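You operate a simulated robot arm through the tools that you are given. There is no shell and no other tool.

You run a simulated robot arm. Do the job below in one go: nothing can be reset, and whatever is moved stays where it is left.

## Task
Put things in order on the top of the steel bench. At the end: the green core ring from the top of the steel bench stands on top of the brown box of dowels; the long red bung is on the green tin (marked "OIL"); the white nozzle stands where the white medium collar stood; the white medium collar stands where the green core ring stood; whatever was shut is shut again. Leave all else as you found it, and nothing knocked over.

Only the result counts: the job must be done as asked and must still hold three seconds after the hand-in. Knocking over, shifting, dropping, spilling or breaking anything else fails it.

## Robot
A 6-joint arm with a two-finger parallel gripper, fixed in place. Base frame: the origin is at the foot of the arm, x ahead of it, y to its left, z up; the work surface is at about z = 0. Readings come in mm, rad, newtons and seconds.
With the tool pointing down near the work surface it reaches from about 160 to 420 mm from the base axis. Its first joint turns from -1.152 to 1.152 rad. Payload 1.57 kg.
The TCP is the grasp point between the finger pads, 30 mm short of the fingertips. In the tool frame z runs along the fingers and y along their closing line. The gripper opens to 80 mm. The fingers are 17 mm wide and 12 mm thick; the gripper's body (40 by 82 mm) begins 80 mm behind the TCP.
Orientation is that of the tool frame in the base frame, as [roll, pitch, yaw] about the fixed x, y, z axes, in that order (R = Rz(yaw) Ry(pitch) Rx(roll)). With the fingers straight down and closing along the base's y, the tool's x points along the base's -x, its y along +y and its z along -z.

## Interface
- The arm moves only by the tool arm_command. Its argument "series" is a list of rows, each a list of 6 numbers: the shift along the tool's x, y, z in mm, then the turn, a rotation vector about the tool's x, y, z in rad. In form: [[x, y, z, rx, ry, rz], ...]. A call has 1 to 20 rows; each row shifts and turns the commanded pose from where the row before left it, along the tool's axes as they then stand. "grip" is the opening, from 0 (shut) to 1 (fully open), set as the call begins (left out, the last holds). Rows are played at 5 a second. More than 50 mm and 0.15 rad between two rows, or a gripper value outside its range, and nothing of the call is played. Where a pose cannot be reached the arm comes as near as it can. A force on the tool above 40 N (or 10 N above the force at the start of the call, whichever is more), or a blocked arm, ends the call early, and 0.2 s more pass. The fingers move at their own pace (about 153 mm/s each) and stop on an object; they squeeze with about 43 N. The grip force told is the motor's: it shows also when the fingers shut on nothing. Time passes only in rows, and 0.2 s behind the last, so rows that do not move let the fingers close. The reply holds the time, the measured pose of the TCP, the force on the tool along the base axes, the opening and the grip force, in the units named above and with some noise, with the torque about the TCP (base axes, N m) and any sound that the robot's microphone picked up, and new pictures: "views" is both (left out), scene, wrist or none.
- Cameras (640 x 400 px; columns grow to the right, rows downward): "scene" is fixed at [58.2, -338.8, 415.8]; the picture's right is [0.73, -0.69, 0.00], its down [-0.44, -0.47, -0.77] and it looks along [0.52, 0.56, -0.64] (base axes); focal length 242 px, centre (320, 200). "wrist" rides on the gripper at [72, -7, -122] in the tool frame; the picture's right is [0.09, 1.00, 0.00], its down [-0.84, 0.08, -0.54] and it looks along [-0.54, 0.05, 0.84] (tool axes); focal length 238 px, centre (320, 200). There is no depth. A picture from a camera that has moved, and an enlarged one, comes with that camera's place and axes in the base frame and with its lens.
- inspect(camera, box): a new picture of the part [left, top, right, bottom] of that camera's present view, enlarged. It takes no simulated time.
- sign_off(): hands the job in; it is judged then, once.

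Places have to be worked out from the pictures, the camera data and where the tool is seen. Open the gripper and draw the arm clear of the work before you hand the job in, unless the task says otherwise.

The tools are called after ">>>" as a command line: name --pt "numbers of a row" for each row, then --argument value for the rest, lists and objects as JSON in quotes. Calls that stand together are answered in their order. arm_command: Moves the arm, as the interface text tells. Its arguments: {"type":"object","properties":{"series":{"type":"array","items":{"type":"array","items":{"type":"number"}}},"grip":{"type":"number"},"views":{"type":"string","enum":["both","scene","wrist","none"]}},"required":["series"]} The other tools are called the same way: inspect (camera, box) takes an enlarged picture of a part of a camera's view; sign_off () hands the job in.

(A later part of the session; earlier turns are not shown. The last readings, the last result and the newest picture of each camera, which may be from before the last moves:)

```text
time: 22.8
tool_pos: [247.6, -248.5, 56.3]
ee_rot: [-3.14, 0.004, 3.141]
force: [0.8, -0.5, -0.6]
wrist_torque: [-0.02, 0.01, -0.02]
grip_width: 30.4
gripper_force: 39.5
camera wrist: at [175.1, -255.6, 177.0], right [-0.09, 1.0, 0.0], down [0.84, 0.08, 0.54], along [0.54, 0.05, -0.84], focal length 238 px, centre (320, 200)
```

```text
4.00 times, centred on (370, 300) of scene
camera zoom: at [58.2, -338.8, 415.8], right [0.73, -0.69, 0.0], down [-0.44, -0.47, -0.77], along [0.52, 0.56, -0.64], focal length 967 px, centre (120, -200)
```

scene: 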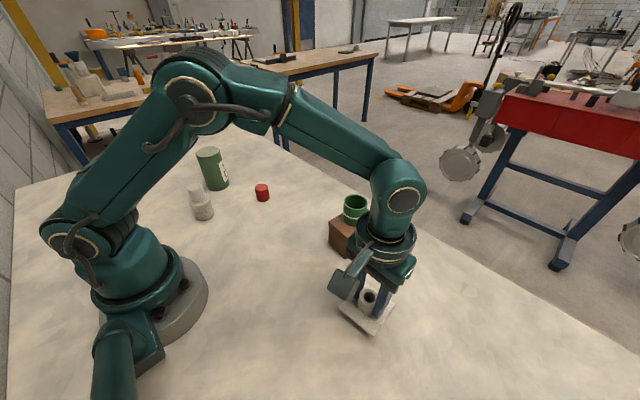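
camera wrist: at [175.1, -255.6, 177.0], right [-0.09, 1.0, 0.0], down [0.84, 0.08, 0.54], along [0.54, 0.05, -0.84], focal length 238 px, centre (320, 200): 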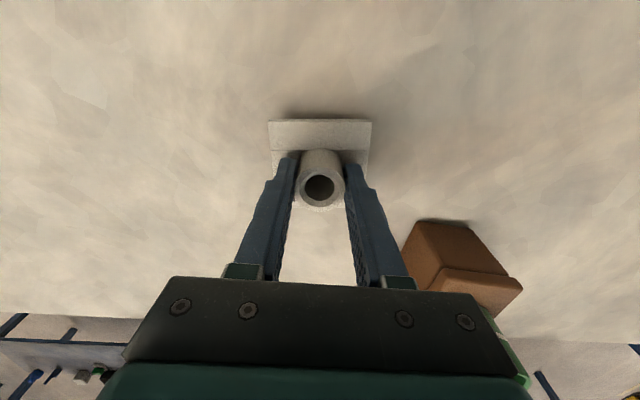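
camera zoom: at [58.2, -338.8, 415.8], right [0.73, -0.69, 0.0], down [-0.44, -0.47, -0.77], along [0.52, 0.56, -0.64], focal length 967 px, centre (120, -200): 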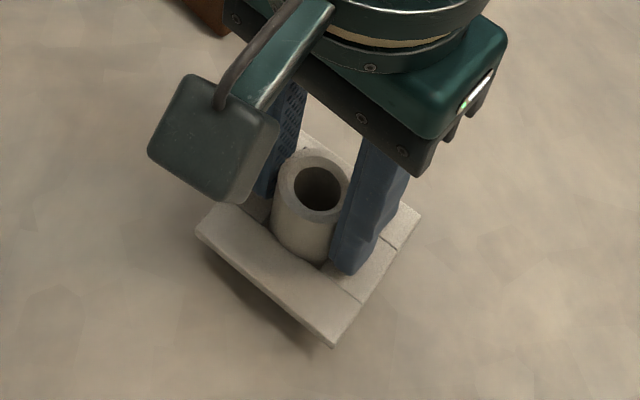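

About 12 mm remain. I lower 9 mm with a small x/y correction, then feel for contact.

>>> arm_command --pt "-0.8 -0.8 5 0 0 0" --pt "0 0 4 0 0 0" --pt "0 0 0 0 0 0" --pt "0 0 0 0 0 0" --views "wrist"

```text
time: 23.8
tool_pos: [246.7, -250.1, 47.3]
ee_rot: [3.14, 0.002, 3.14]
force: [-0.1, 0.1, -0.8]
wrist_torque: [0.04, 0.0, 0.01]
grip_width: 30.7
gripper_force: 39.7
camera wrist: at [174.9, -256.0, 167.4], right [-0.09, 1.0, 0.0], down [0.84, 0.08, 0.54], along [0.54, 0.05, -0.84], focal length 238 px, centre (320, 200)
```

wrist: 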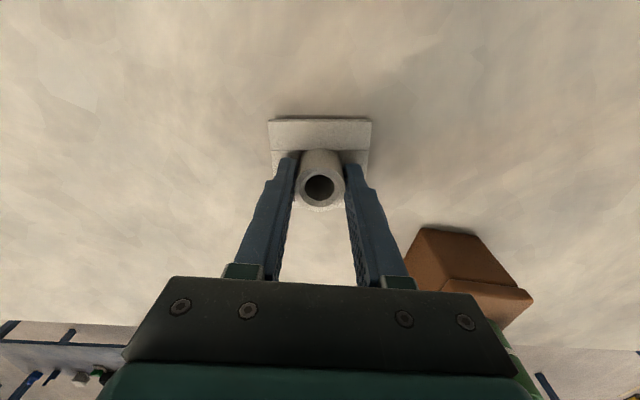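

>>> arm_command --pt "-0.6 0 1 0 0 0" --pt "0 0 1 0 0 0" --pt "0 0 0 0 0 0" --views "none"

```text
time: 24.6
tool_pos: [248.1, -247.8, 45.2]
ee_rot: [-3.14, 0.002, 3.14]
force: [-1.2, -0.3, 3.2]
wrist_torque: [0.11, 0.0, 0.03]
grip_width: 30.7
gripper_force: 40.0
```

A small upward force (3 N) shows first contact. I lower another 0.7 mm to seat it.

>>> arm_command --pt "0 0 0.7 0 0 0" --pt "0 0 0 0 0 0"

>>> inspect --camera "scene" --box '[310, 250, 430, 350]'

```text
time: 25.2
tool_pos: [247.8, -248.9, 43.9]
ee_rot: [-3.139, 0.002, -3.141]
force: [-3.4, 0.5, 18.6]
wrist_torque: [0.28, 0.12, 0.03]
grip_width: 30.6
gripper_force: 39.7
camera wrist: at [175.9, -255.1, 164.8], right [-0.09, 1.0, 0.0], down [0.84, 0.08, 0.54], along [0.54, 0.05, -0.84], focal length 238 px, centre (320, 200)
```

scene: 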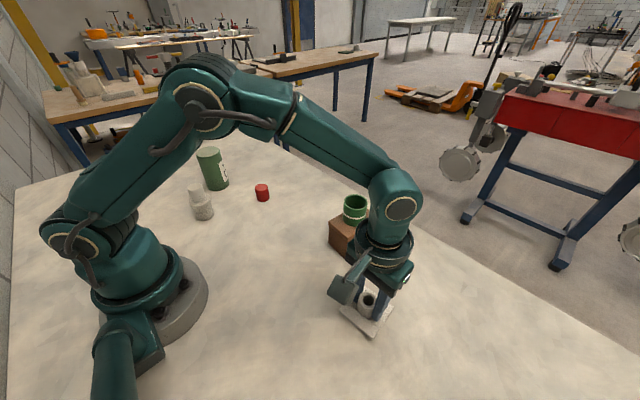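
wrist: 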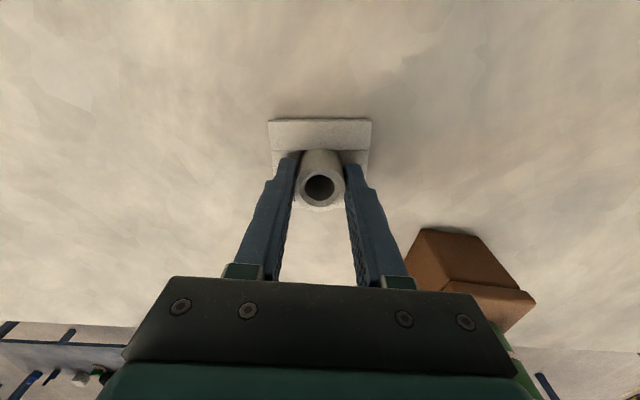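

```text
4.00 times, centred on (370, 300) of scene
camera zoom: at [58.2, -338.8, 415.9], right [0.73, -0.69, 0.0], down [-0.44, -0.47, -0.77], along [0.52, 0.56, -0.64], focal length 967 px, centre (120, -200)
```

zoom: 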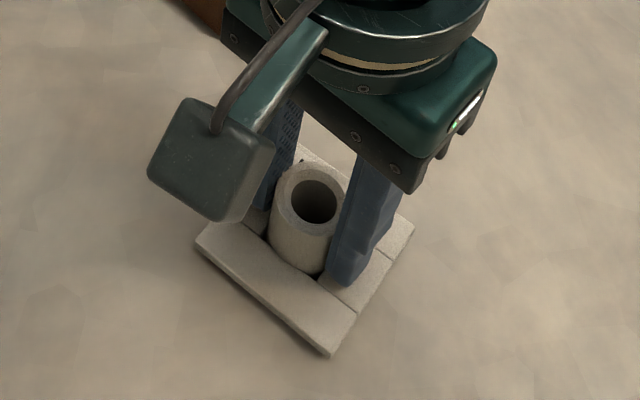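

The collar is seated within 2 mm of the ring's old spot. I relieve the load, release and rise.

>>> arm_command --pt "0 0 -0.7 0 0 0" --pt "0 0 0 0 0 0" --views "none"

```text
time: 25.8
tool_pos: [249.5, -249.4, 44.5]
ee_rot: [3.141, 0.002, 3.139]
force: [-0.8, -2.0, 6.2]
wrist_torque: [0.02, -0.02, 0.0]
grip_width: 30.6
gripper_force: 39.8
```

Load is down to 6 N with the plate on the bench. Opening the gripper and rising straight up.

>>> arm_command --pt "0 0 0 0 0 0" --pt "0 0 0 0 0 0" --pt "0 0 -15 0 0 0" --pt "0 0 -25 0 0 0" --pt "0 0 -40 0 0 0" --pt "0 0 -40 0 0 0" --pt "0 0 0 0 0 0" --grip 0.95

>>> inspect --camera "scene" --box '[310, 180, 430, 340]'

```text
time: 27.4
tool_pos: [248.6, -248.6, 163.8]
ee_rot: [3.142, 0.002, 3.139]
force: [0.0, -0.3, -0.4]
wrist_torque: [0.0, 0.02, 0.02]
grip_width: 76.0
gripper_force: 0.0
camera wrist: at [176.4, -254.4, 284.8], right [-0.09, 1.0, 0.0], down [0.84, 0.08, 0.54], along [0.54, 0.05, -0.84], focal length 238 px, centre (320, 200)
```

scene: 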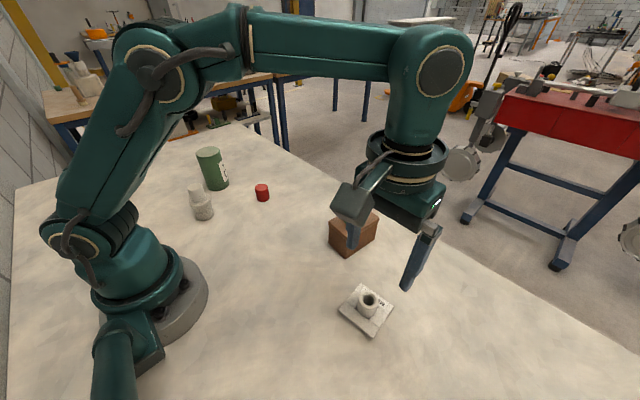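
wrist: 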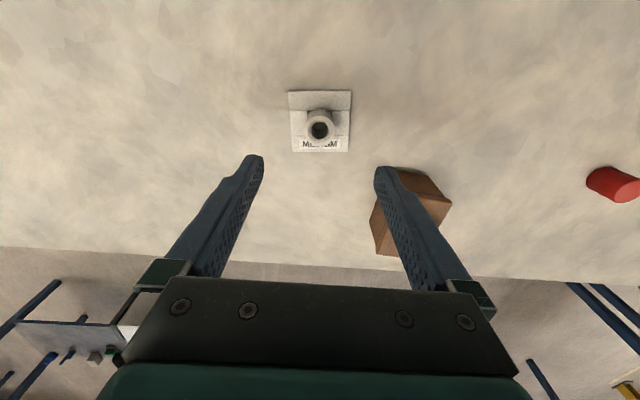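

```text
2.50 times, centred on (370, 260) of scene
camera zoom: at [58.2, -338.8, 415.8], right [0.73, -0.69, 0.0], down [-0.44, -0.47, -0.77], along [0.52, 0.56, -0.64], focal length 604 px, centre (195, 50)
```

zoom: 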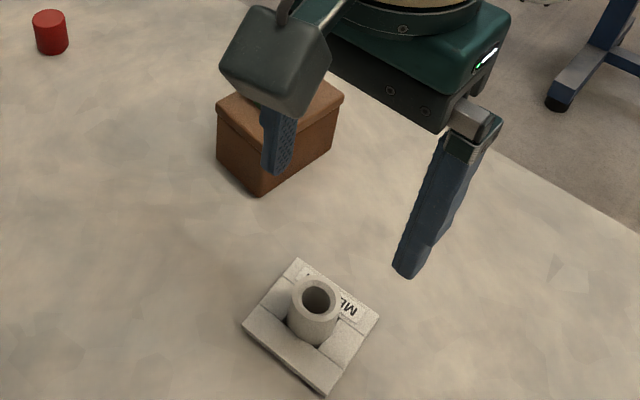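

I want to be sure the ring still stands on the box, because the gripper hides it in this view. I enlarge the wrist picture there.

>>> inspect --camera "wrist" --box '[350, 150, 510, 290]'

>>> inspect --camera "scene" --box '[320, 180, 390, 260]'

```text
2.86 times, centred on (430, 220) of wrist
camera zoom: at [176.4, -254.4, 284.8], right [-0.09, 1.0, 0.0], down [0.84, 0.08, 0.54], along [0.54, 0.05, -0.84], focal length 681 px, centre (6, 143)
```

zoom: 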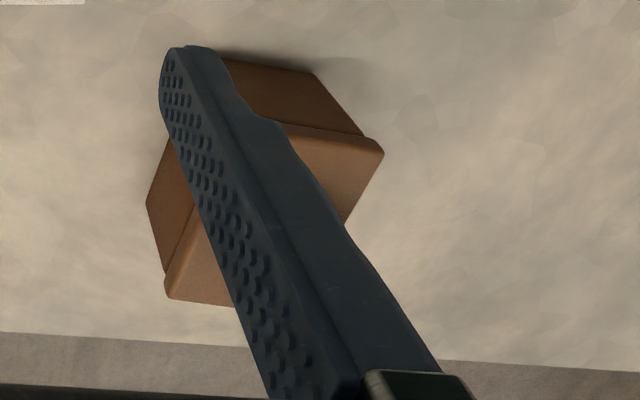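

```text
5.00 times, centred on (355, 220) of scene
camera zoom: at [58.2, -338.8, 415.8], right [0.73, -0.69, 0.0], down [-0.44, -0.47, -0.77], along [0.52, 0.56, -0.64], focal length 1208 px, centre (145, 100)
```

zoom: 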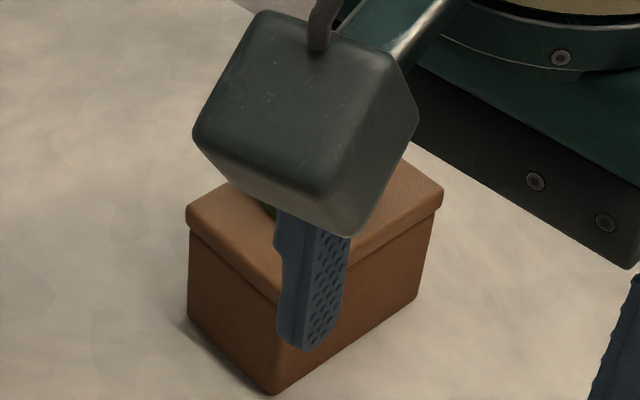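

A sliver of green shows under the camera housing, so the ring is still there and only hidden. I now swing over to the nozzle near (146, 180), staying high.

>>> arm_command --pt "0 30 -15 0 0 0" --pt "0 40 -15 0 0 0" --pt "0 40 0 0 0 0" --pt "0 40 0 0 0 0" --pt "0 40 0 0 0 0" --pt "0 40 0 0 0 0" --pt "0 40 0 0 0 0" --pt "0 40 0 0 0 0" --pt "20 40 0 0 0 0" --pt "25 40 0 0 0 0" --pt "30 38 0 0 0 0" --pt "25 0 0 0 0 0" --pt "0 0 0 0 0 0" --pt "0 0 0 0 0 0"

>>> inspect --camera "wrist" --box '[220, 60, 420, 185]'

>>> inspect --camera "scene" --box '[320, 180, 420, 340]'

```text
time: 30.4
tool_pos: [149.4, 181.7, 196.4]
ee_rot: [3.141, 0.002, 3.14]
force: [-0.8, 0.1, -0.4]
wrist_torque: [0.0, 0.03, 0.03]
grip_width: 76.0
gripper_force: 0.1
camera wrist: at [76.2, 175.5, 316.7], right [-0.09, 1.0, 0.0], down [0.84, 0.08, 0.54], along [0.54, 0.05, -0.84], focal length 238 px, centre (320, 200)
```

scene: 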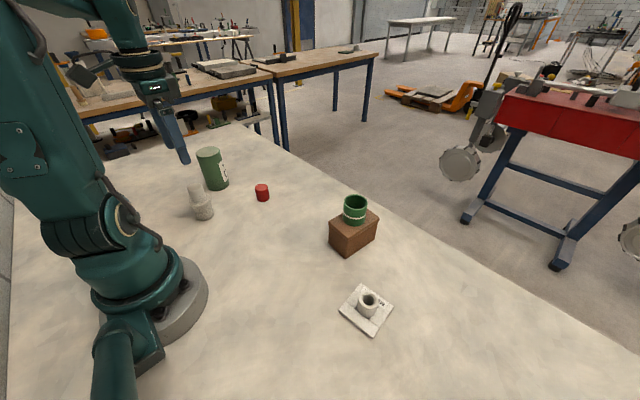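
wrist: 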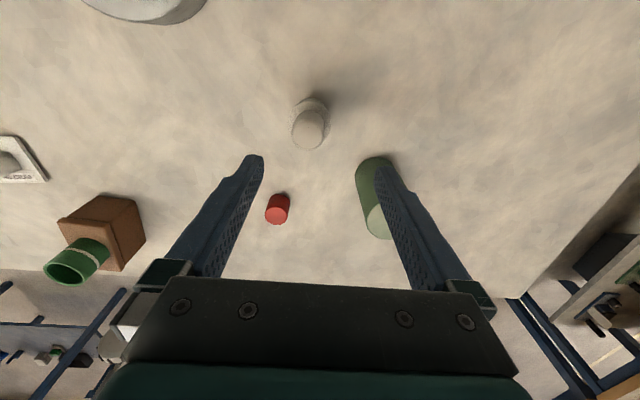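

```text
3.20 times, centred on (320, 122) of wrist
camera zoom: at [76.2, 175.5, 316.7], right [-0.09, 1.0, 0.0], down [0.84, 0.08, 0.54], along [0.54, 0.05, -0.84], focal length 763 px, centre (320, 448)
```

zoom: 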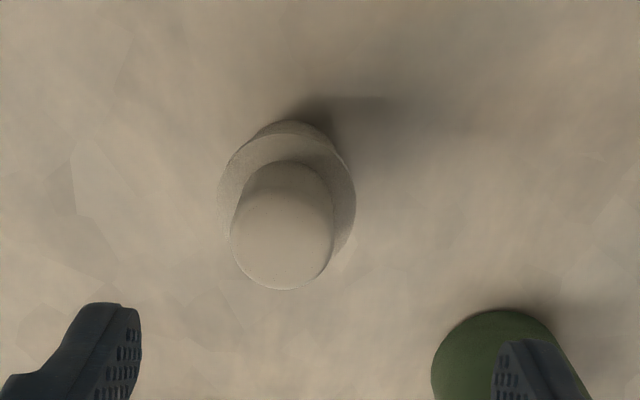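

```text
2.50 times, centred on (370, 260) of scene
camera zoom: at [58.2, -338.8, 415.8], right [0.73, -0.69, 0.0], down [-0.44, -0.47, -0.77], along [0.52, 0.56, -0.64], focal length 604 px, centre (195, 50)
```

zoom: 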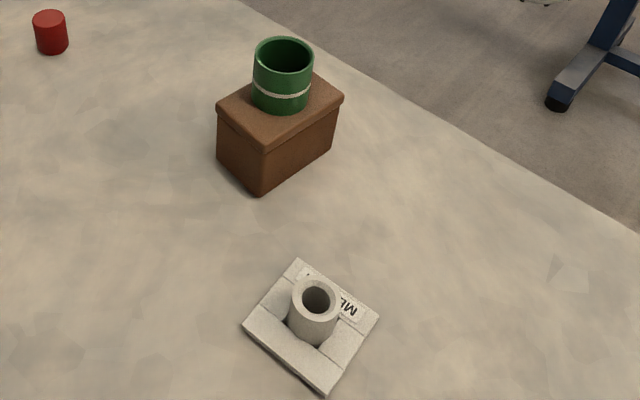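

The ring and collar are fine. The nozzle is about 86 mm high with a flange near z = 50, centred roughly 12 mm to the right of my present axis, near (147, 170). I align over it and come a little lower to check.

>>> arm_command --pt "1 -12 15 0 0 0" --pt "0 0 25 0 0 0" --pt "0 0 0 0 0 0" --pt "0 0 0 0 0 0"

>>> inspect --camera "wrist" --box '[220, 60, 420, 185]'

>>> inspect --camera "scene" --box '[160, 130, 260, 230]'

```text
time: 31.4
tool_pos: [147.7, 168.3, 154.9]
ee_rot: [-3.141, 0.002, 3.14]
force: [-0.6, 0.4, 1.1]
wrist_torque: [-0.01, -0.03, -0.03]
grip_width: 76.1
gripper_force: 0.0
camera wrist: at [75.2, 162.4, 275.6], right [-0.09, 1.0, 0.0], down [0.84, 0.08, 0.54], along [0.54, 0.05, -0.84], focal length 238 px, centre (320, 200)
```

scene: 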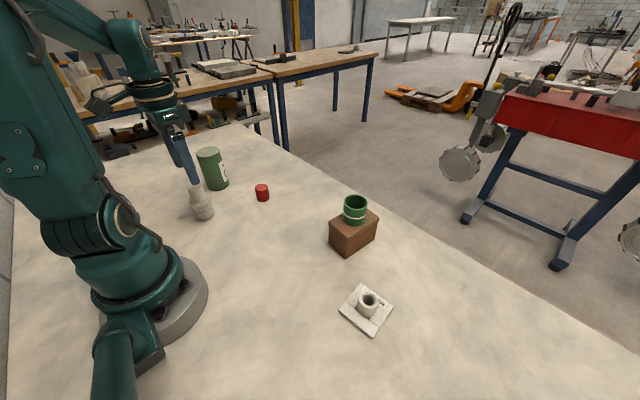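
wrist: 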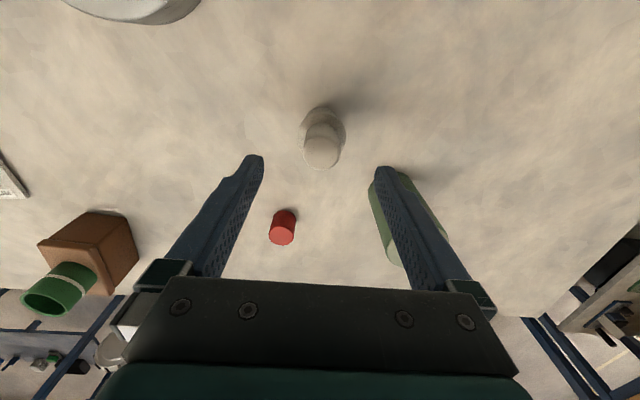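

```text
3.20 times, centred on (320, 122) of wrist
camera zoom: at [75.2, 162.4, 275.6], right [-0.09, 1.0, 0.0], down [0.84, 0.08, 0.54], along [0.54, 0.05, -0.84], focal length 763 px, centre (320, 448)
```

zoom: 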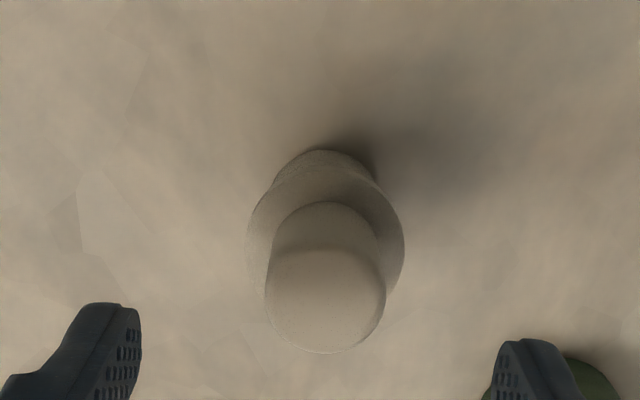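

```text
4.00 times, centred on (210, 180) of scene
camera zoom: at [58.2, -338.8, 415.8], right [0.73, -0.69, 0.0], down [-0.44, -0.47, -0.77], along [0.52, 0.56, -0.64], focal length 967 px, centre (760, 280)
```

zoom: 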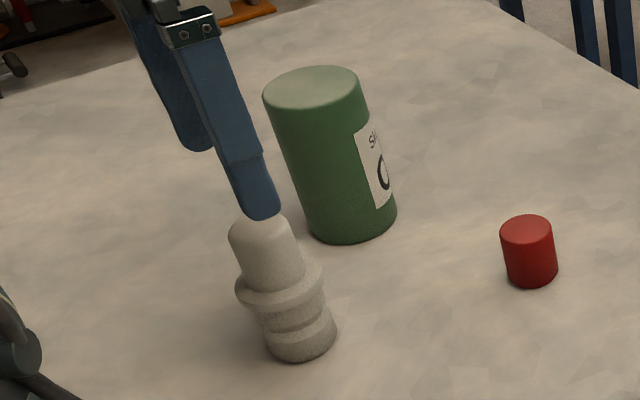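

The nozzle is about 1.6 mm to the left of and 1 mm ahead of my axis. I correct this and come down around the upper barrel to TCP z ≈ 86, fingertips just above the flange.

>>> arm_command --pt "-1 1.6 15 0 0 0" --pt "0 0 20 0 0 0" --pt "0 0 17 0 0 0" --pt "0 0 10 0 0 0" --pt "0 0 0 0 0 0" --pt "0 0 0 0 0 0"

>>> inspect --camera "wrist" --box '[220, 100, 420, 225]'

>>> inspect --camera "scene" --box '[160, 130, 260, 230]'

```text
time: 32.8
tool_pos: [150.7, 170.8, 92.2]
ee_rot: [-3.141, 0.001, 3.14]
force: [0.6, -0.3, -0.2]
wrist_torque: [0.0, -0.03, 0.03]
grip_width: 75.9
gripper_force: 0.0
camera wrist: at [77.4, 164.5, 213.2], right [-0.09, 1.0, 0.0], down [0.84, 0.08, 0.54], along [0.54, 0.05, -0.84], focal length 238 px, centre (320, 200)
```

scene: 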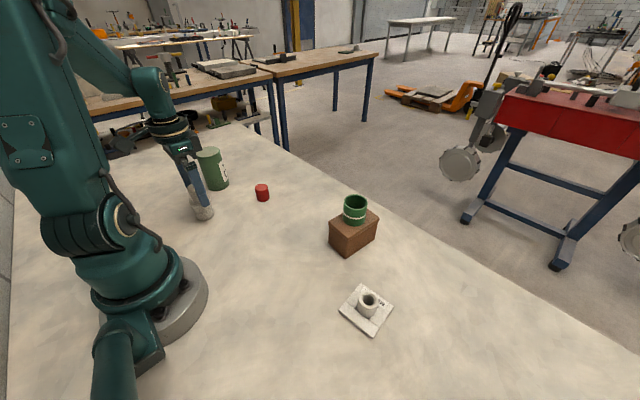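
wrist: 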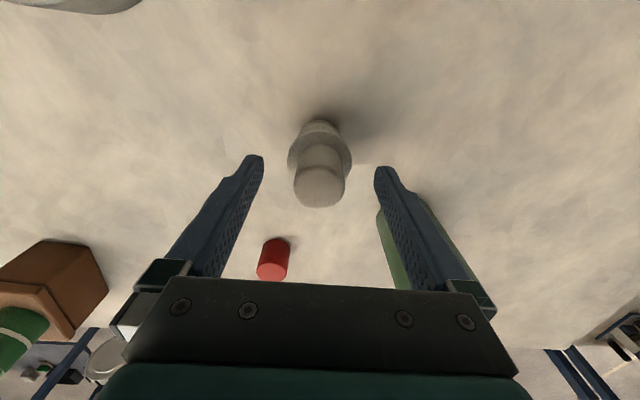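

```text
3.20 times, centred on (320, 162) of wrist
camera zoom: at [77.4, 164.5, 213.2], right [-0.09, 1.0, 0.0], down [0.84, 0.08, 0.54], along [0.54, 0.05, -0.84], focal length 763 px, centre (320, 320)
```

zoom: 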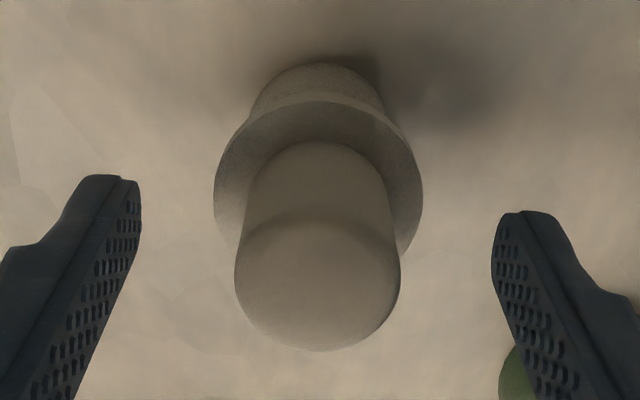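

```text
4.00 times, centred on (210, 180) of scene
camera zoom: at [58.2, -338.8, 415.8], right [0.73, -0.69, 0.0], down [-0.44, -0.47, -0.77], along [0.52, 0.56, -0.64], focal length 967 px, centre (760, 280)
```

zoom: 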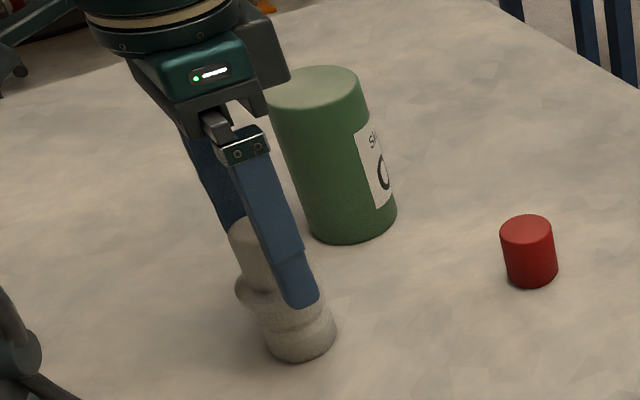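

Aligned in y to within half a millimetre. I shift x by -1.7 mm, lower 5 mm more, then close.

>>> arm_command --pt "1.7 -0.4 3 0 0 0" --pt "0 0 2 0 0 0" --pt "0 0 0 0 0 0" --pt "0 0 0 0 0 0" --views "wrist"

>>> arm_command --pt "0 0 0 0 0 0" --pt "0 0 0 0 0 0" --pt "0 0 0 0 0 0" --grip 0

>>> inspect --camera "scene" --box '[160, 130, 260, 230]'

```text
time: 33.8
tool_pos: [147.3, 168.9, 87.5]
ee_rot: [3.141, 0.001, 3.14]
force: [-0.8, 0.3, -0.4]
wrist_torque: [0.0, -0.01, -0.01]
grip_width: 75.6
gripper_force: 0.1
camera wrist: at [75.8, 163.0, 208.7], right [-0.09, 1.0, 0.0], down [0.84, 0.08, 0.54], along [0.54, 0.05, -0.84], focal length 238 px, centre (320, 200)
```

wrist: 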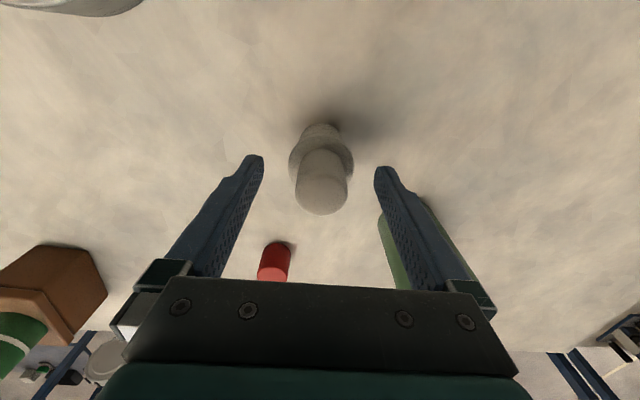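

```text
time: 34.6
tool_pos: [146.9, 167.6, 87.7]
ee_rot: [-3.141, 0.002, 3.141]
force: [1.2, -1.3, 4.4]
wrist_torque: [-0.02, -0.09, -0.05]
grip_width: 30.4
gripper_force: 39.5
camera wrist: at [75.9, 163.0, 208.8], right [-0.09, 1.0, 0.0], down [0.84, 0.08, 0.54], along [0.54, 0.05, -0.84], focal length 238 px, centre (320, 200)
```

scene: 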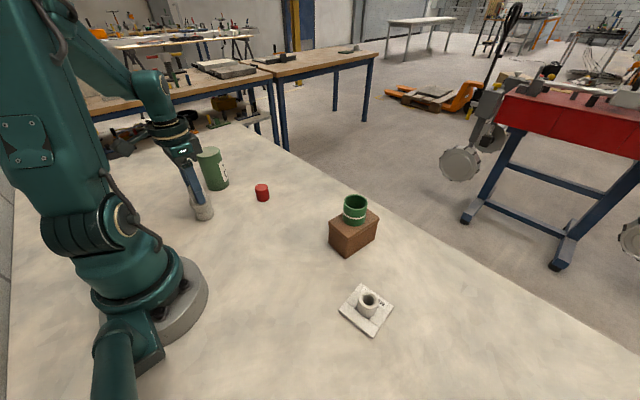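
wrist: 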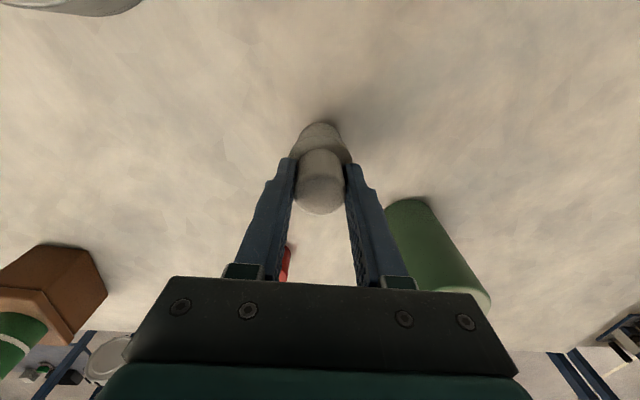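

```text
4.00 times, centred on (210, 180) of scene
camera zoom: at [58.2, -338.8, 415.8], right [0.73, -0.69, 0.0], down [-0.44, -0.47, -0.77], along [0.52, 0.56, -0.64], focal length 967 px, centre (760, 280)
```

zoom: 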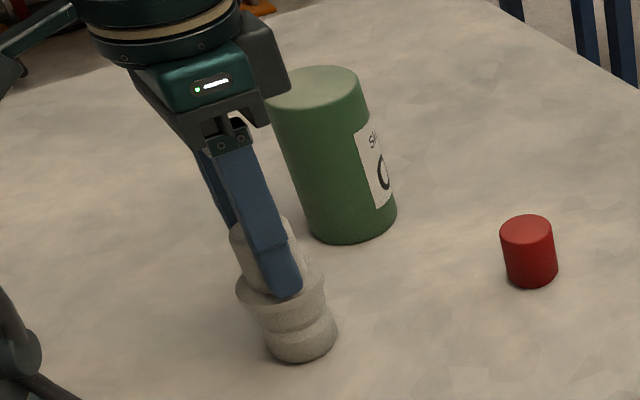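

The nozzle is held at 30.4 mm, grip pose TCP (147.9, 170, 86.8). I lift it 80 mm and carry it to the collar's old spot at about (368.5, 31).

>>> arm_command --pt "0 0 -10 0 0 0" --pt "0 0 -30 0 0 0" --pt "0 0 -40 0 0 0" --pt "-27.5 -17.3 0 0 0 0" --pt "-27.5 -17.3 0 0 0 0" --pt "-27.5 -17.3 0 0 0 0" --pt "-27.5 -17.3 0 0 0 0" --pt "-27.5 -17.3 0 0 0 0" --pt "-27.5 -17.3 0 0 0 0" --pt "-27.5 -17.3 0 0 0 0" --pt "-27.5 -17.3 0 0 0 0" --pt "0 0 0 0 0 0" --pt "0 0 0 0 0 0" --pt "0 0 0 0 0 0"

>>> inspect --camera "scene" --box '[240, 110, 400, 230]'

```text
time: 37.6
tool_pos: [367.1, 31.3, 164.7]
ee_rot: [-3.141, 0.002, 3.139]
force: [-0.6, -0.2, -0.8]
wrist_torque: [-0.01, -0.01, 0.01]
grip_width: 30.5
gripper_force: 39.9
camera wrist: at [295.7, 25.8, 286.6], right [-0.09, 1.0, 0.0], down [0.84, 0.08, 0.54], along [0.54, 0.05, -0.84], focal length 238 px, centre (320, 200)
```

scene: 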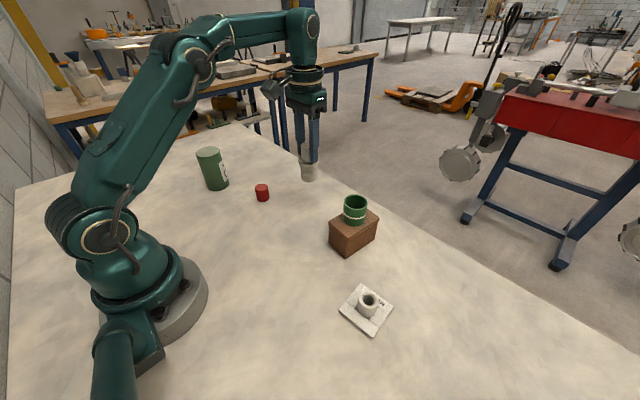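
wrist: 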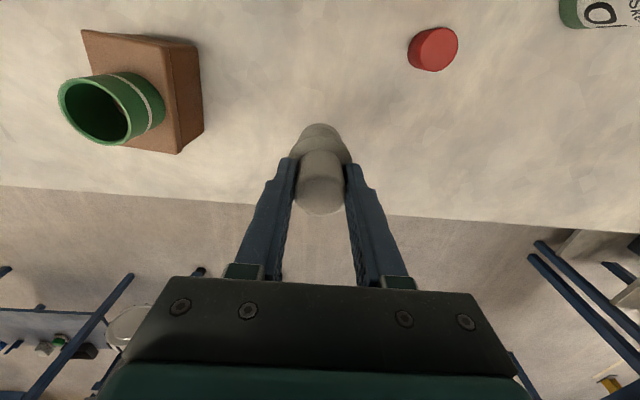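

```text
3.33 times, centred on (320, 170) of scene
camera zoom: at [58.2, -338.8, 415.8], right [0.73, -0.69, 0.0], down [-0.44, -0.47, -0.77], along [0.52, 0.56, -0.64], focal length 806 px, centre (320, 300)
```

zoom: 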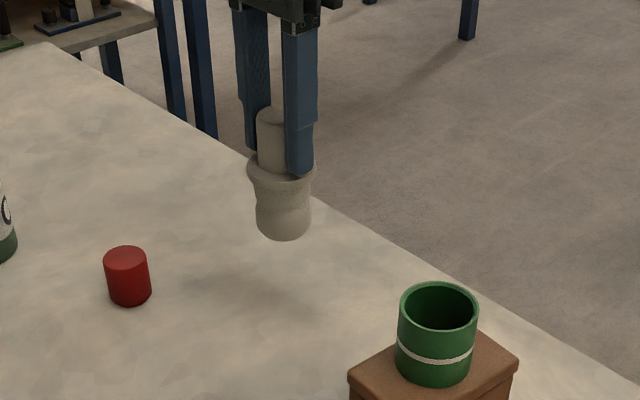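

The nozzle hangs straight. I lower 70 mm with a small correction, then feel for the bench.

>>> arm_command --pt "-0.6 -1.5 20 0 0 0" --pt "0 0 25 0 0 0" --pt "0 0 17 0 0 0" --pt "0 0 8 0 0 0" --pt "0 0 0 0 0 0" --pt "0 0 0 0 0 0"

>>> inspect --camera "scene" --box '[260, 140, 380, 230]'

```text
time: 39.0
tool_pos: [369.6, 28.6, 97.1]
ee_rot: [3.142, 0.001, 3.14]
force: [1.0, -0.5, -1.0]
wrist_torque: [0.0, -0.03, 0.0]
grip_width: 30.6
gripper_force: 40.0
camera wrist: at [297.1, 23.1, 217.9], right [-0.09, 1.0, 0.0], down [0.84, 0.08, 0.54], along [0.54, 0.05, -0.84], focal length 238 px, centre (320, 200)
```

scene: 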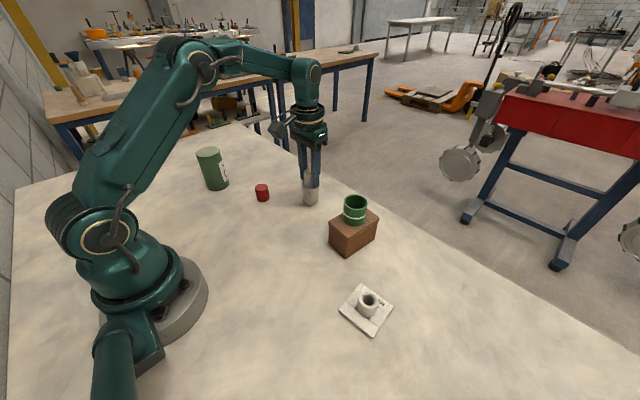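
wrist: 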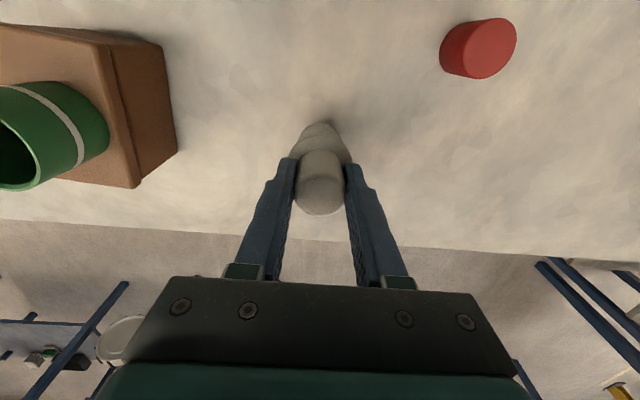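

```text
4.44 times, centred on (320, 185) of scene
camera zoom: at [58.2, -338.8, 415.8], right [0.73, -0.69, 0.0], down [-0.44, -0.47, -0.77], along [0.52, 0.56, -0.64], focal length 1074 px, centre (320, 267)
```

zoom: 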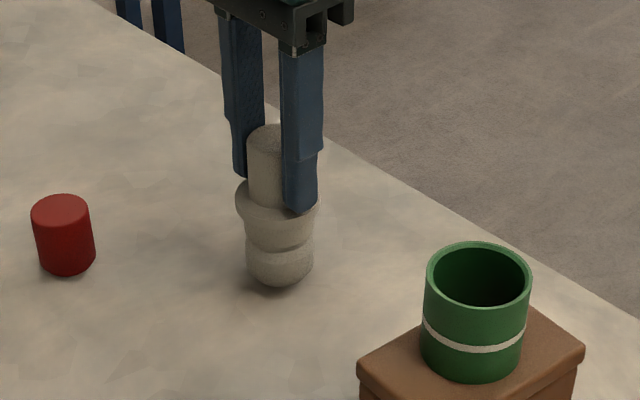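

About 9 mm left. I lower 7 mm, then check the force.

>>> arm_command --pt "0.4 0.8 4 0 0 0" --pt "0 0 3 0 0 0" --pt "0 0 0 0 0 0" --pt "0 0 0 0 0 0" --views "wrist"

```text
time: 40.0
tool_pos: [369.4, 30.0, 91.1]
ee_rot: [3.141, 0.001, 3.14]
force: [-0.2, -0.4, 0.6]
wrist_torque: [0.0, 0.02, 0.02]
grip_width: 30.5
gripper_force: 39.7
camera wrist: at [296.9, 24.0, 211.6], right [-0.09, 1.0, 0.0], down [0.84, 0.08, 0.54], along [0.54, 0.05, -0.84], focal length 238 px, centre (320, 200)
```

wrist: 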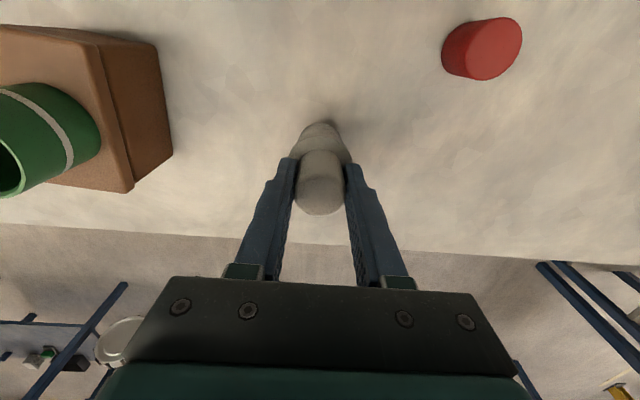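

>>> arm_command --pt "0 0 1 0 0 0" --pt "0 0 1 0 0 0" --pt "0 0 0 0 0 0" --views "none"

```text
time: 40.8
tool_pos: [368.1, 29.5, 90.3]
ee_rot: [3.142, 0.001, 3.141]
force: [-0.6, -0.3, -1.0]
wrist_torque: [0.02, 0.03, 0.01]
grip_width: 30.5
gripper_force: 39.7
```

No contact yet (about 1 mm or so remaining); I continue in 0.8 mm steps.

>>> arm_command --pt "0 0 0.8 0 0 0" --pt "0 0 0 0 0 0" --views "wrist"

```text
time: 41.4
tool_pos: [368.3, 29.0, 88.6]
ee_rot: [3.142, 0.002, 3.139]
force: [-1.5, 1.8, 4.1]
wrist_torque: [0.08, 0.06, 0.0]
grip_width: 30.6
gripper_force: 39.2
camera wrist: at [295.5, 23.0, 208.7], right [-0.09, 1.0, 0.0], down [0.84, 0.08, 0.54], along [0.54, 0.05, -0.84], focal length 238 px, centre (320, 200)
```

wrist: 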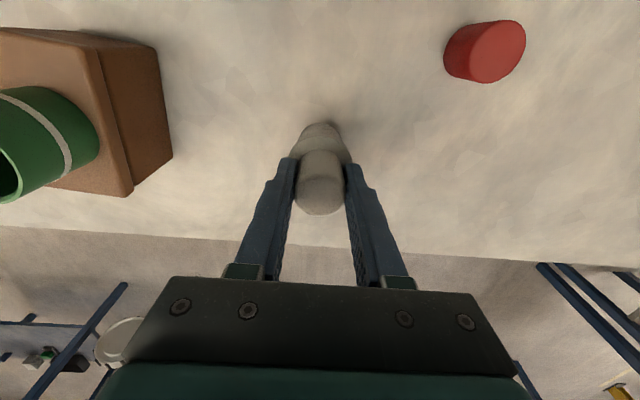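

The camera height matches the grip height exactly and contact force is 4 N, so the nozzle is on the bench. I seat it by 0.3 mm, release and rise.

>>> arm_command --pt "0 0 0.3 0 0 0" --pt "0 0 0 0 0 0" --views "none"

>>> arm_command --pt "0 0 0 0 0 0" --pt "0 0 0 0 0 0" --pt "0 0 0 0 0 0" --grip 0.9

>>> inspect --camera "scene" --box '[260, 140, 380, 230]'

```text
time: 42.0
tool_pos: [368.4, 29.6, 87.8]
ee_rot: [-3.14, 0.004, 3.14]
force: [0.2, -2.2, 6.1]
wrist_torque: [-0.18, -0.07, -0.03]
grip_width: 30.7
gripper_force: 40.3
```

```text
time: 42.8
tool_pos: [368.8, 29.9, 86.7]
ee_rot: [-3.141, 0.003, 3.14]
force: [-1.0, -0.3, 0.3]
wrist_torque: [0.01, 0.02, 0.01]
grip_width: 72.2
gripper_force: 0.1
camera wrist: at [295.2, 23.9, 208.4], right [-0.09, 1.0, 0.0], down [0.84, 0.08, 0.54], along [0.54, 0.05, -0.84], focal length 238 px, centre (320, 200)
```

scene: 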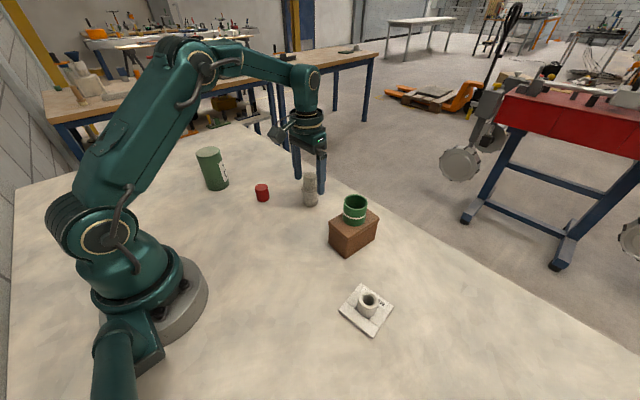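
wrist: 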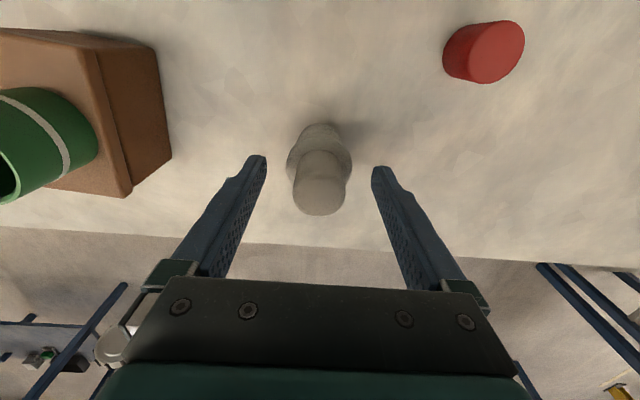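

```text
4.44 times, centred on (320, 185) of scene
camera zoom: at [58.2, -338.8, 415.8], right [0.73, -0.69, 0.0], down [-0.44, -0.47, -0.77], along [0.52, 0.56, -0.64], focal length 1074 px, centre (320, 267)
```

zoom: 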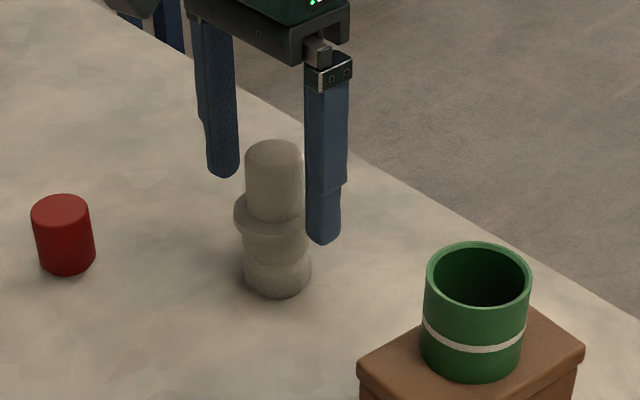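

The nozzle stands upright exactly where the collar was. I rise clear and move above the red bung near (290, 134).

>>> arm_command --pt "0 0 -15 0 0 0" --pt "0 0 -25 0 0 0" --pt "0 0 -25 0 0 0" --pt "15 20 0 0 0 0" --pt "15 20 0 0 0 0" --pt "15 20 0 0 0 0" --pt "15 20 0 0 0 0" --pt "17 23 0 0 0 0" --pt "0 0 20 0 0 0" --pt "0 0 20 0 0 0" --pt "0 0 0 0 0 0" --pt "0 0 0 0 0 0" --grip 1

>>> inspect --camera "wrist" --box '[220, 60, 420, 185]'

>>> inspect --camera "scene" --box '[260, 140, 400, 260]'

```text
time: 45.4
tool_pos: [290.2, 133.3, 111.4]
ee_rot: [3.141, 0.001, 3.14]
force: [0.0, -0.6, 0.0]
wrist_torque: [0.01, 0.01, -0.03]
grip_width: 80.1
gripper_force: 0.0
camera wrist: at [218.9, 126.8, 231.5], right [-0.09, 1.0, 0.0], down [0.84, 0.08, 0.54], along [0.54, 0.05, -0.84], focal length 238 px, centre (320, 200)
```

scene: 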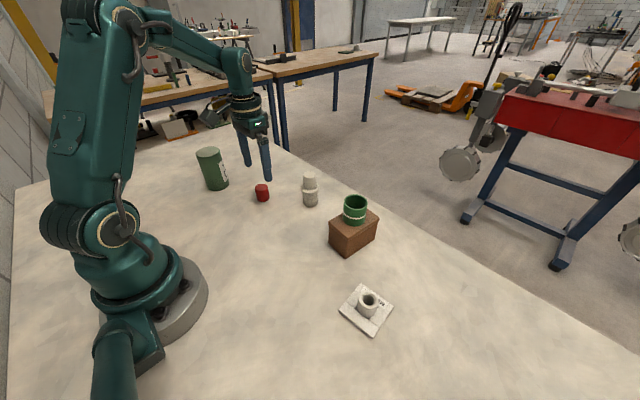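
wrist: 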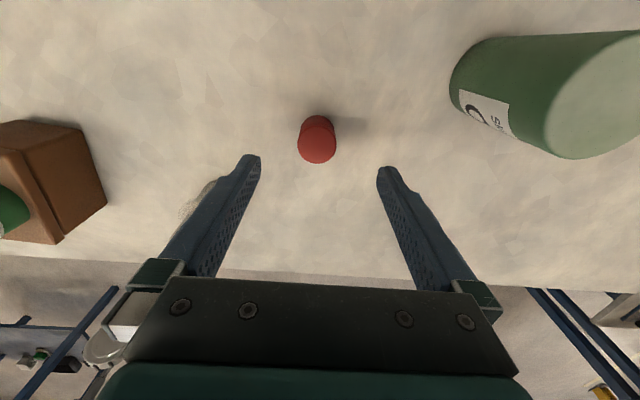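

```text
3.20 times, centred on (320, 122) of wrist
camera zoom: at [218.9, 126.8, 231.5], right [-0.09, 1.0, 0.0], down [0.84, 0.08, 0.54], along [0.54, 0.05, -0.84], focal length 763 px, centre (320, 448)
```

zoom: 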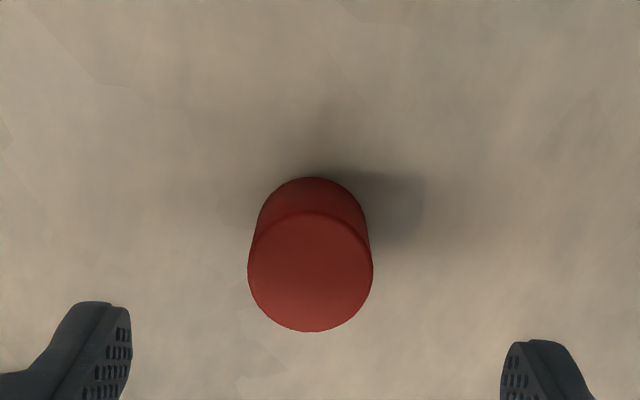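

```text
3.33 times, centred on (330, 200) of scene
camera zoom: at [58.2, -338.8, 415.8], right [0.73, -0.69, 0.0], down [-0.44, -0.47, -0.77], along [0.52, 0.56, -0.64], focal length 806 px, centre (287, 200)
```

zoom: 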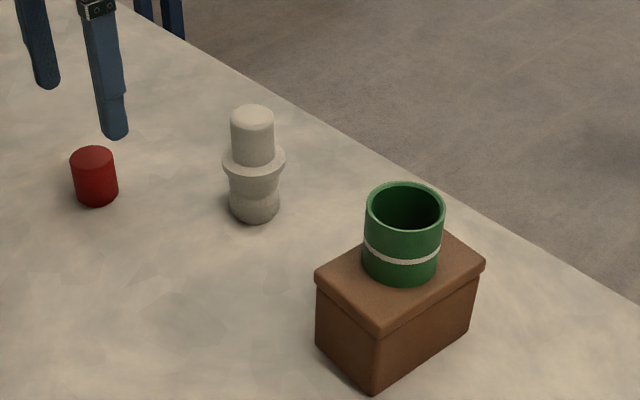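

The bung is about 33 mm wide and 37 mm high, roughly 2.5 mm behind and 2.8 mm to the right of my axis. I correct and descend to TCP z ≈ 37.

>>> arm_command --pt "2.5 -2.8 15 0 0 0" --pt "0 0 25 0 0 0" --pt "0 0 20 0 0 0" --pt "0 0 8 0 0 0" --pt "0 0 0 0 0 0" --pt "0 0 0 0 0 0"

>>> inspect --camera "wrist" --box '[220, 100, 420, 225]'

```text
time: 46.8
tool_pos: [288.0, 130.5, 43.5]
ee_rot: [3.141, 0.002, 3.141]
force: [0.1, 0.2, 0.0]
wrist_torque: [-0.02, 0.04, -0.02]
grip_width: 79.9
gripper_force: 0.0
camera wrist: at [215.3, 123.8, 164.6], right [-0.09, 1.0, 0.0], down [0.84, 0.08, 0.54], along [0.54, 0.05, -0.84], focal length 238 px, centre (320, 200)
```

scene: 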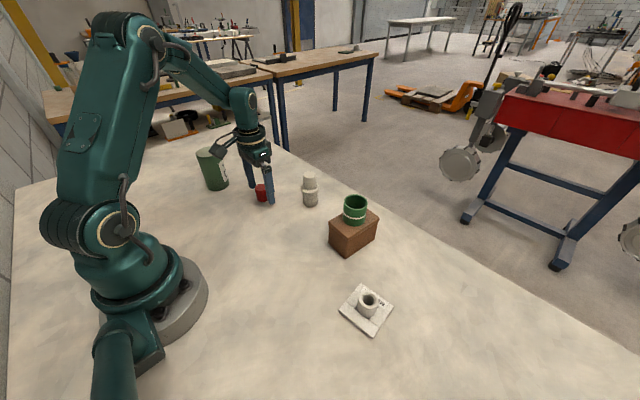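
wrist: 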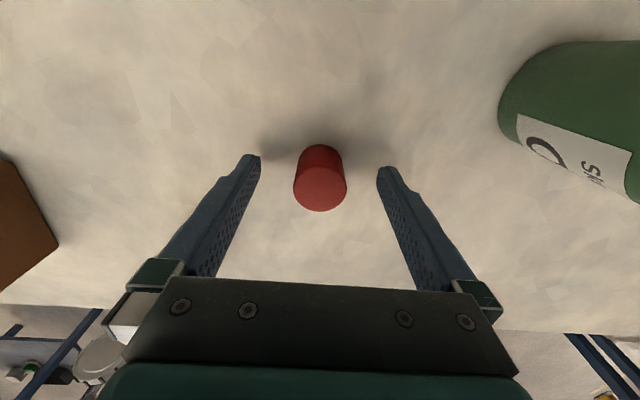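

```text
3.20 times, centred on (320, 162) of wrist
camera zoom: at [215.3, 123.8, 164.6], right [-0.09, 1.0, 0.0], down [0.84, 0.08, 0.54], along [0.54, 0.05, -0.84], focal length 763 px, centre (320, 320)
```

zoom: 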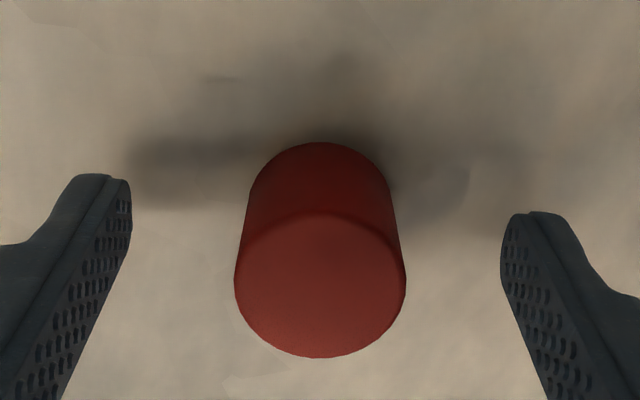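

Aligned in y; I shift x by +1.3 mm, lower 5 mm and close.

>>> arm_command --pt "-1.3 0 3 0 0 0" --pt "0 0 2 0 0 0" --pt "0 0 0 0 0 0" --pt "0 0 0 0 0 0" --views "none"

>>> arm_command --pt "0 0 0 0 0 0" --pt "0 0 0 0 0 0" --pt "0 0 0 0 0 0" --grip 0

```text
time: 47.8
tool_pos: [290.0, 130.3, 38.6]
ee_rot: [3.14, 0.002, 3.138]
force: [-0.3, -0.7, 0.3]
wrist_torque: [-0.01, 0.0, 0.0]
grip_width: 80.0
gripper_force: 0.0
```

```text
time: 48.6
tool_pos: [289.9, 129.2, 40.1]
ee_rot: [-3.141, 0.001, 3.14]
force: [0.2, -0.3, 0.4]
wrist_torque: [0.02, 0.0, 0.0]
grip_width: 30.0
gripper_force: 39.2
camera wrist: at [217.3, 124.2, 160.3], right [-0.09, 1.0, 0.0], down [0.84, 0.08, 0.54], along [0.54, 0.05, -0.84], focal length 238 px, centre (320, 200)
```

scene: 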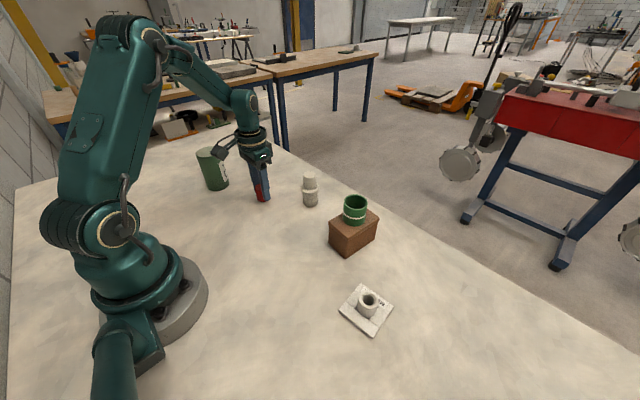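
wrist: 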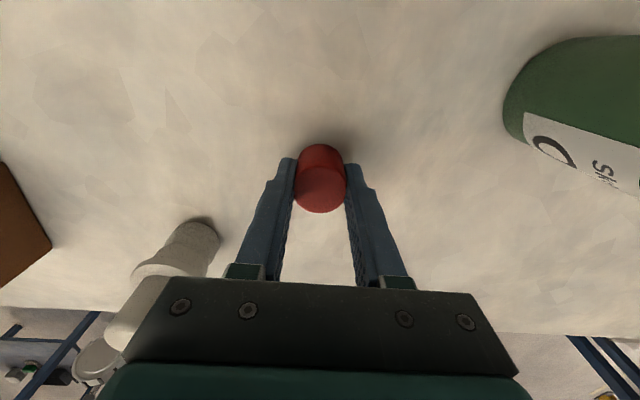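

The bung is held. The tin works out to about (230, 274) with its top near z = 104. I lift to TCP z ≈ 172 and move over the tin.

>>> arm_command --pt "0 0 -10 0 0 0" --pt "0 0 -30 0 0 0" --pt "0 0 -40 0 0 0" --pt "0 0 -40 0 0 0" --pt "0 0 -14 0 0 0" --pt "12 28.6 0 0 0 0" --pt "12 28.6 0 0 0 0" --pt "12 28.6 0 0 0 0" --pt "12 28.6 0 0 0 0" --pt "12 28.6 0 0 0 0" --pt "0 0 0 0 0 0" --pt "0 0 0 0 0 0" --pt "0 0 0 0 0 0"

>>> inspect --camera "wrist" --box '[200, 60, 440, 230]'

>>> inspect --camera "scene" --box '[160, 80, 280, 200]'

```text
time: 51.4
tool_pos: [228.6, 272.0, 178.0]
ee_rot: [-3.141, 0.001, 3.14]
force: [0.9, 0.5, -0.4]
wrist_torque: [-0.02, -0.01, 0.02]
grip_width: 30.0
gripper_force: 38.9
camera wrist: at [156.6, 265.7, 297.6], right [-0.09, 1.0, 0.0], down [0.84, 0.08, 0.54], along [0.54, 0.05, -0.84], focal length 238 px, centre (320, 200)
```

scene: 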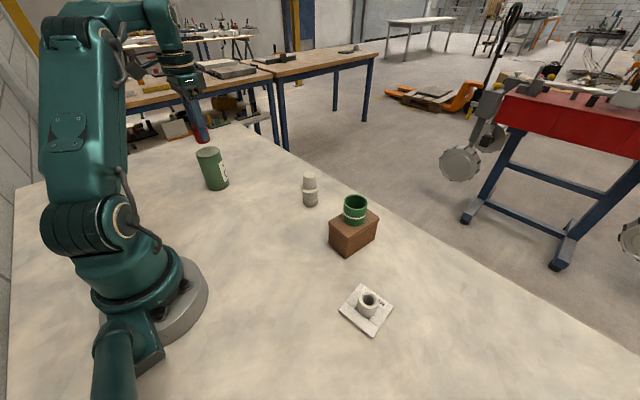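
wrist: 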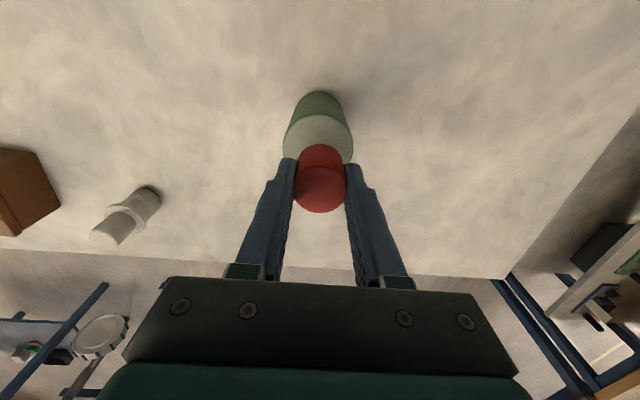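

```text
2.35 times, centred on (320, 145) of wrist
camera zoom: at [156.6, 265.7, 297.6], right [-0.09, 1.0, 0.0], down [0.84, 0.08, 0.54], along [0.54, 0.05, -0.84], focal length 561 px, centre (320, 329)
```

zoom: 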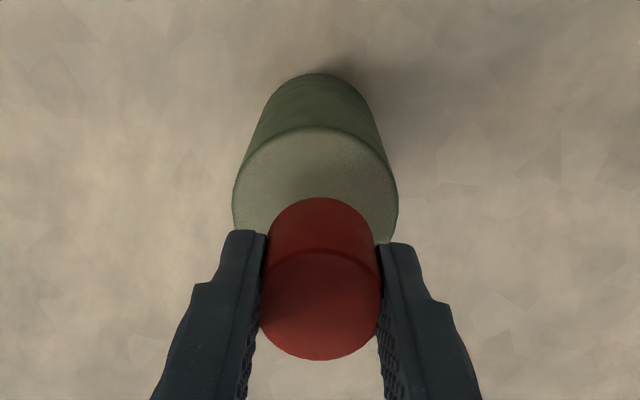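

```text
3.33 times, centred on (220, 140) of scene
camera zoom: at [58.2, -338.8, 415.8], right [0.73, -0.69, 0.0], down [-0.44, -0.47, -0.77], along [0.52, 0.56, -0.64], focal length 806 px, centre (653, 400)
```

zoom: 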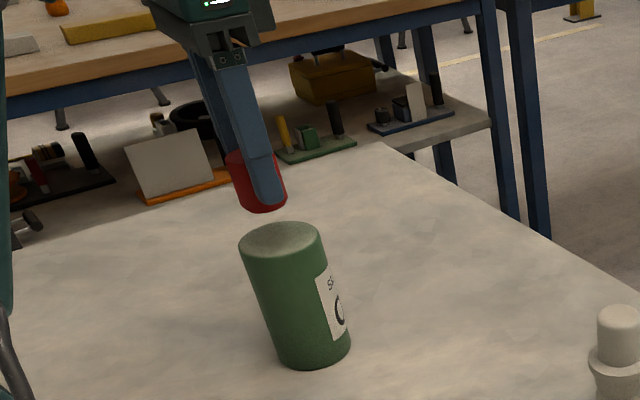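

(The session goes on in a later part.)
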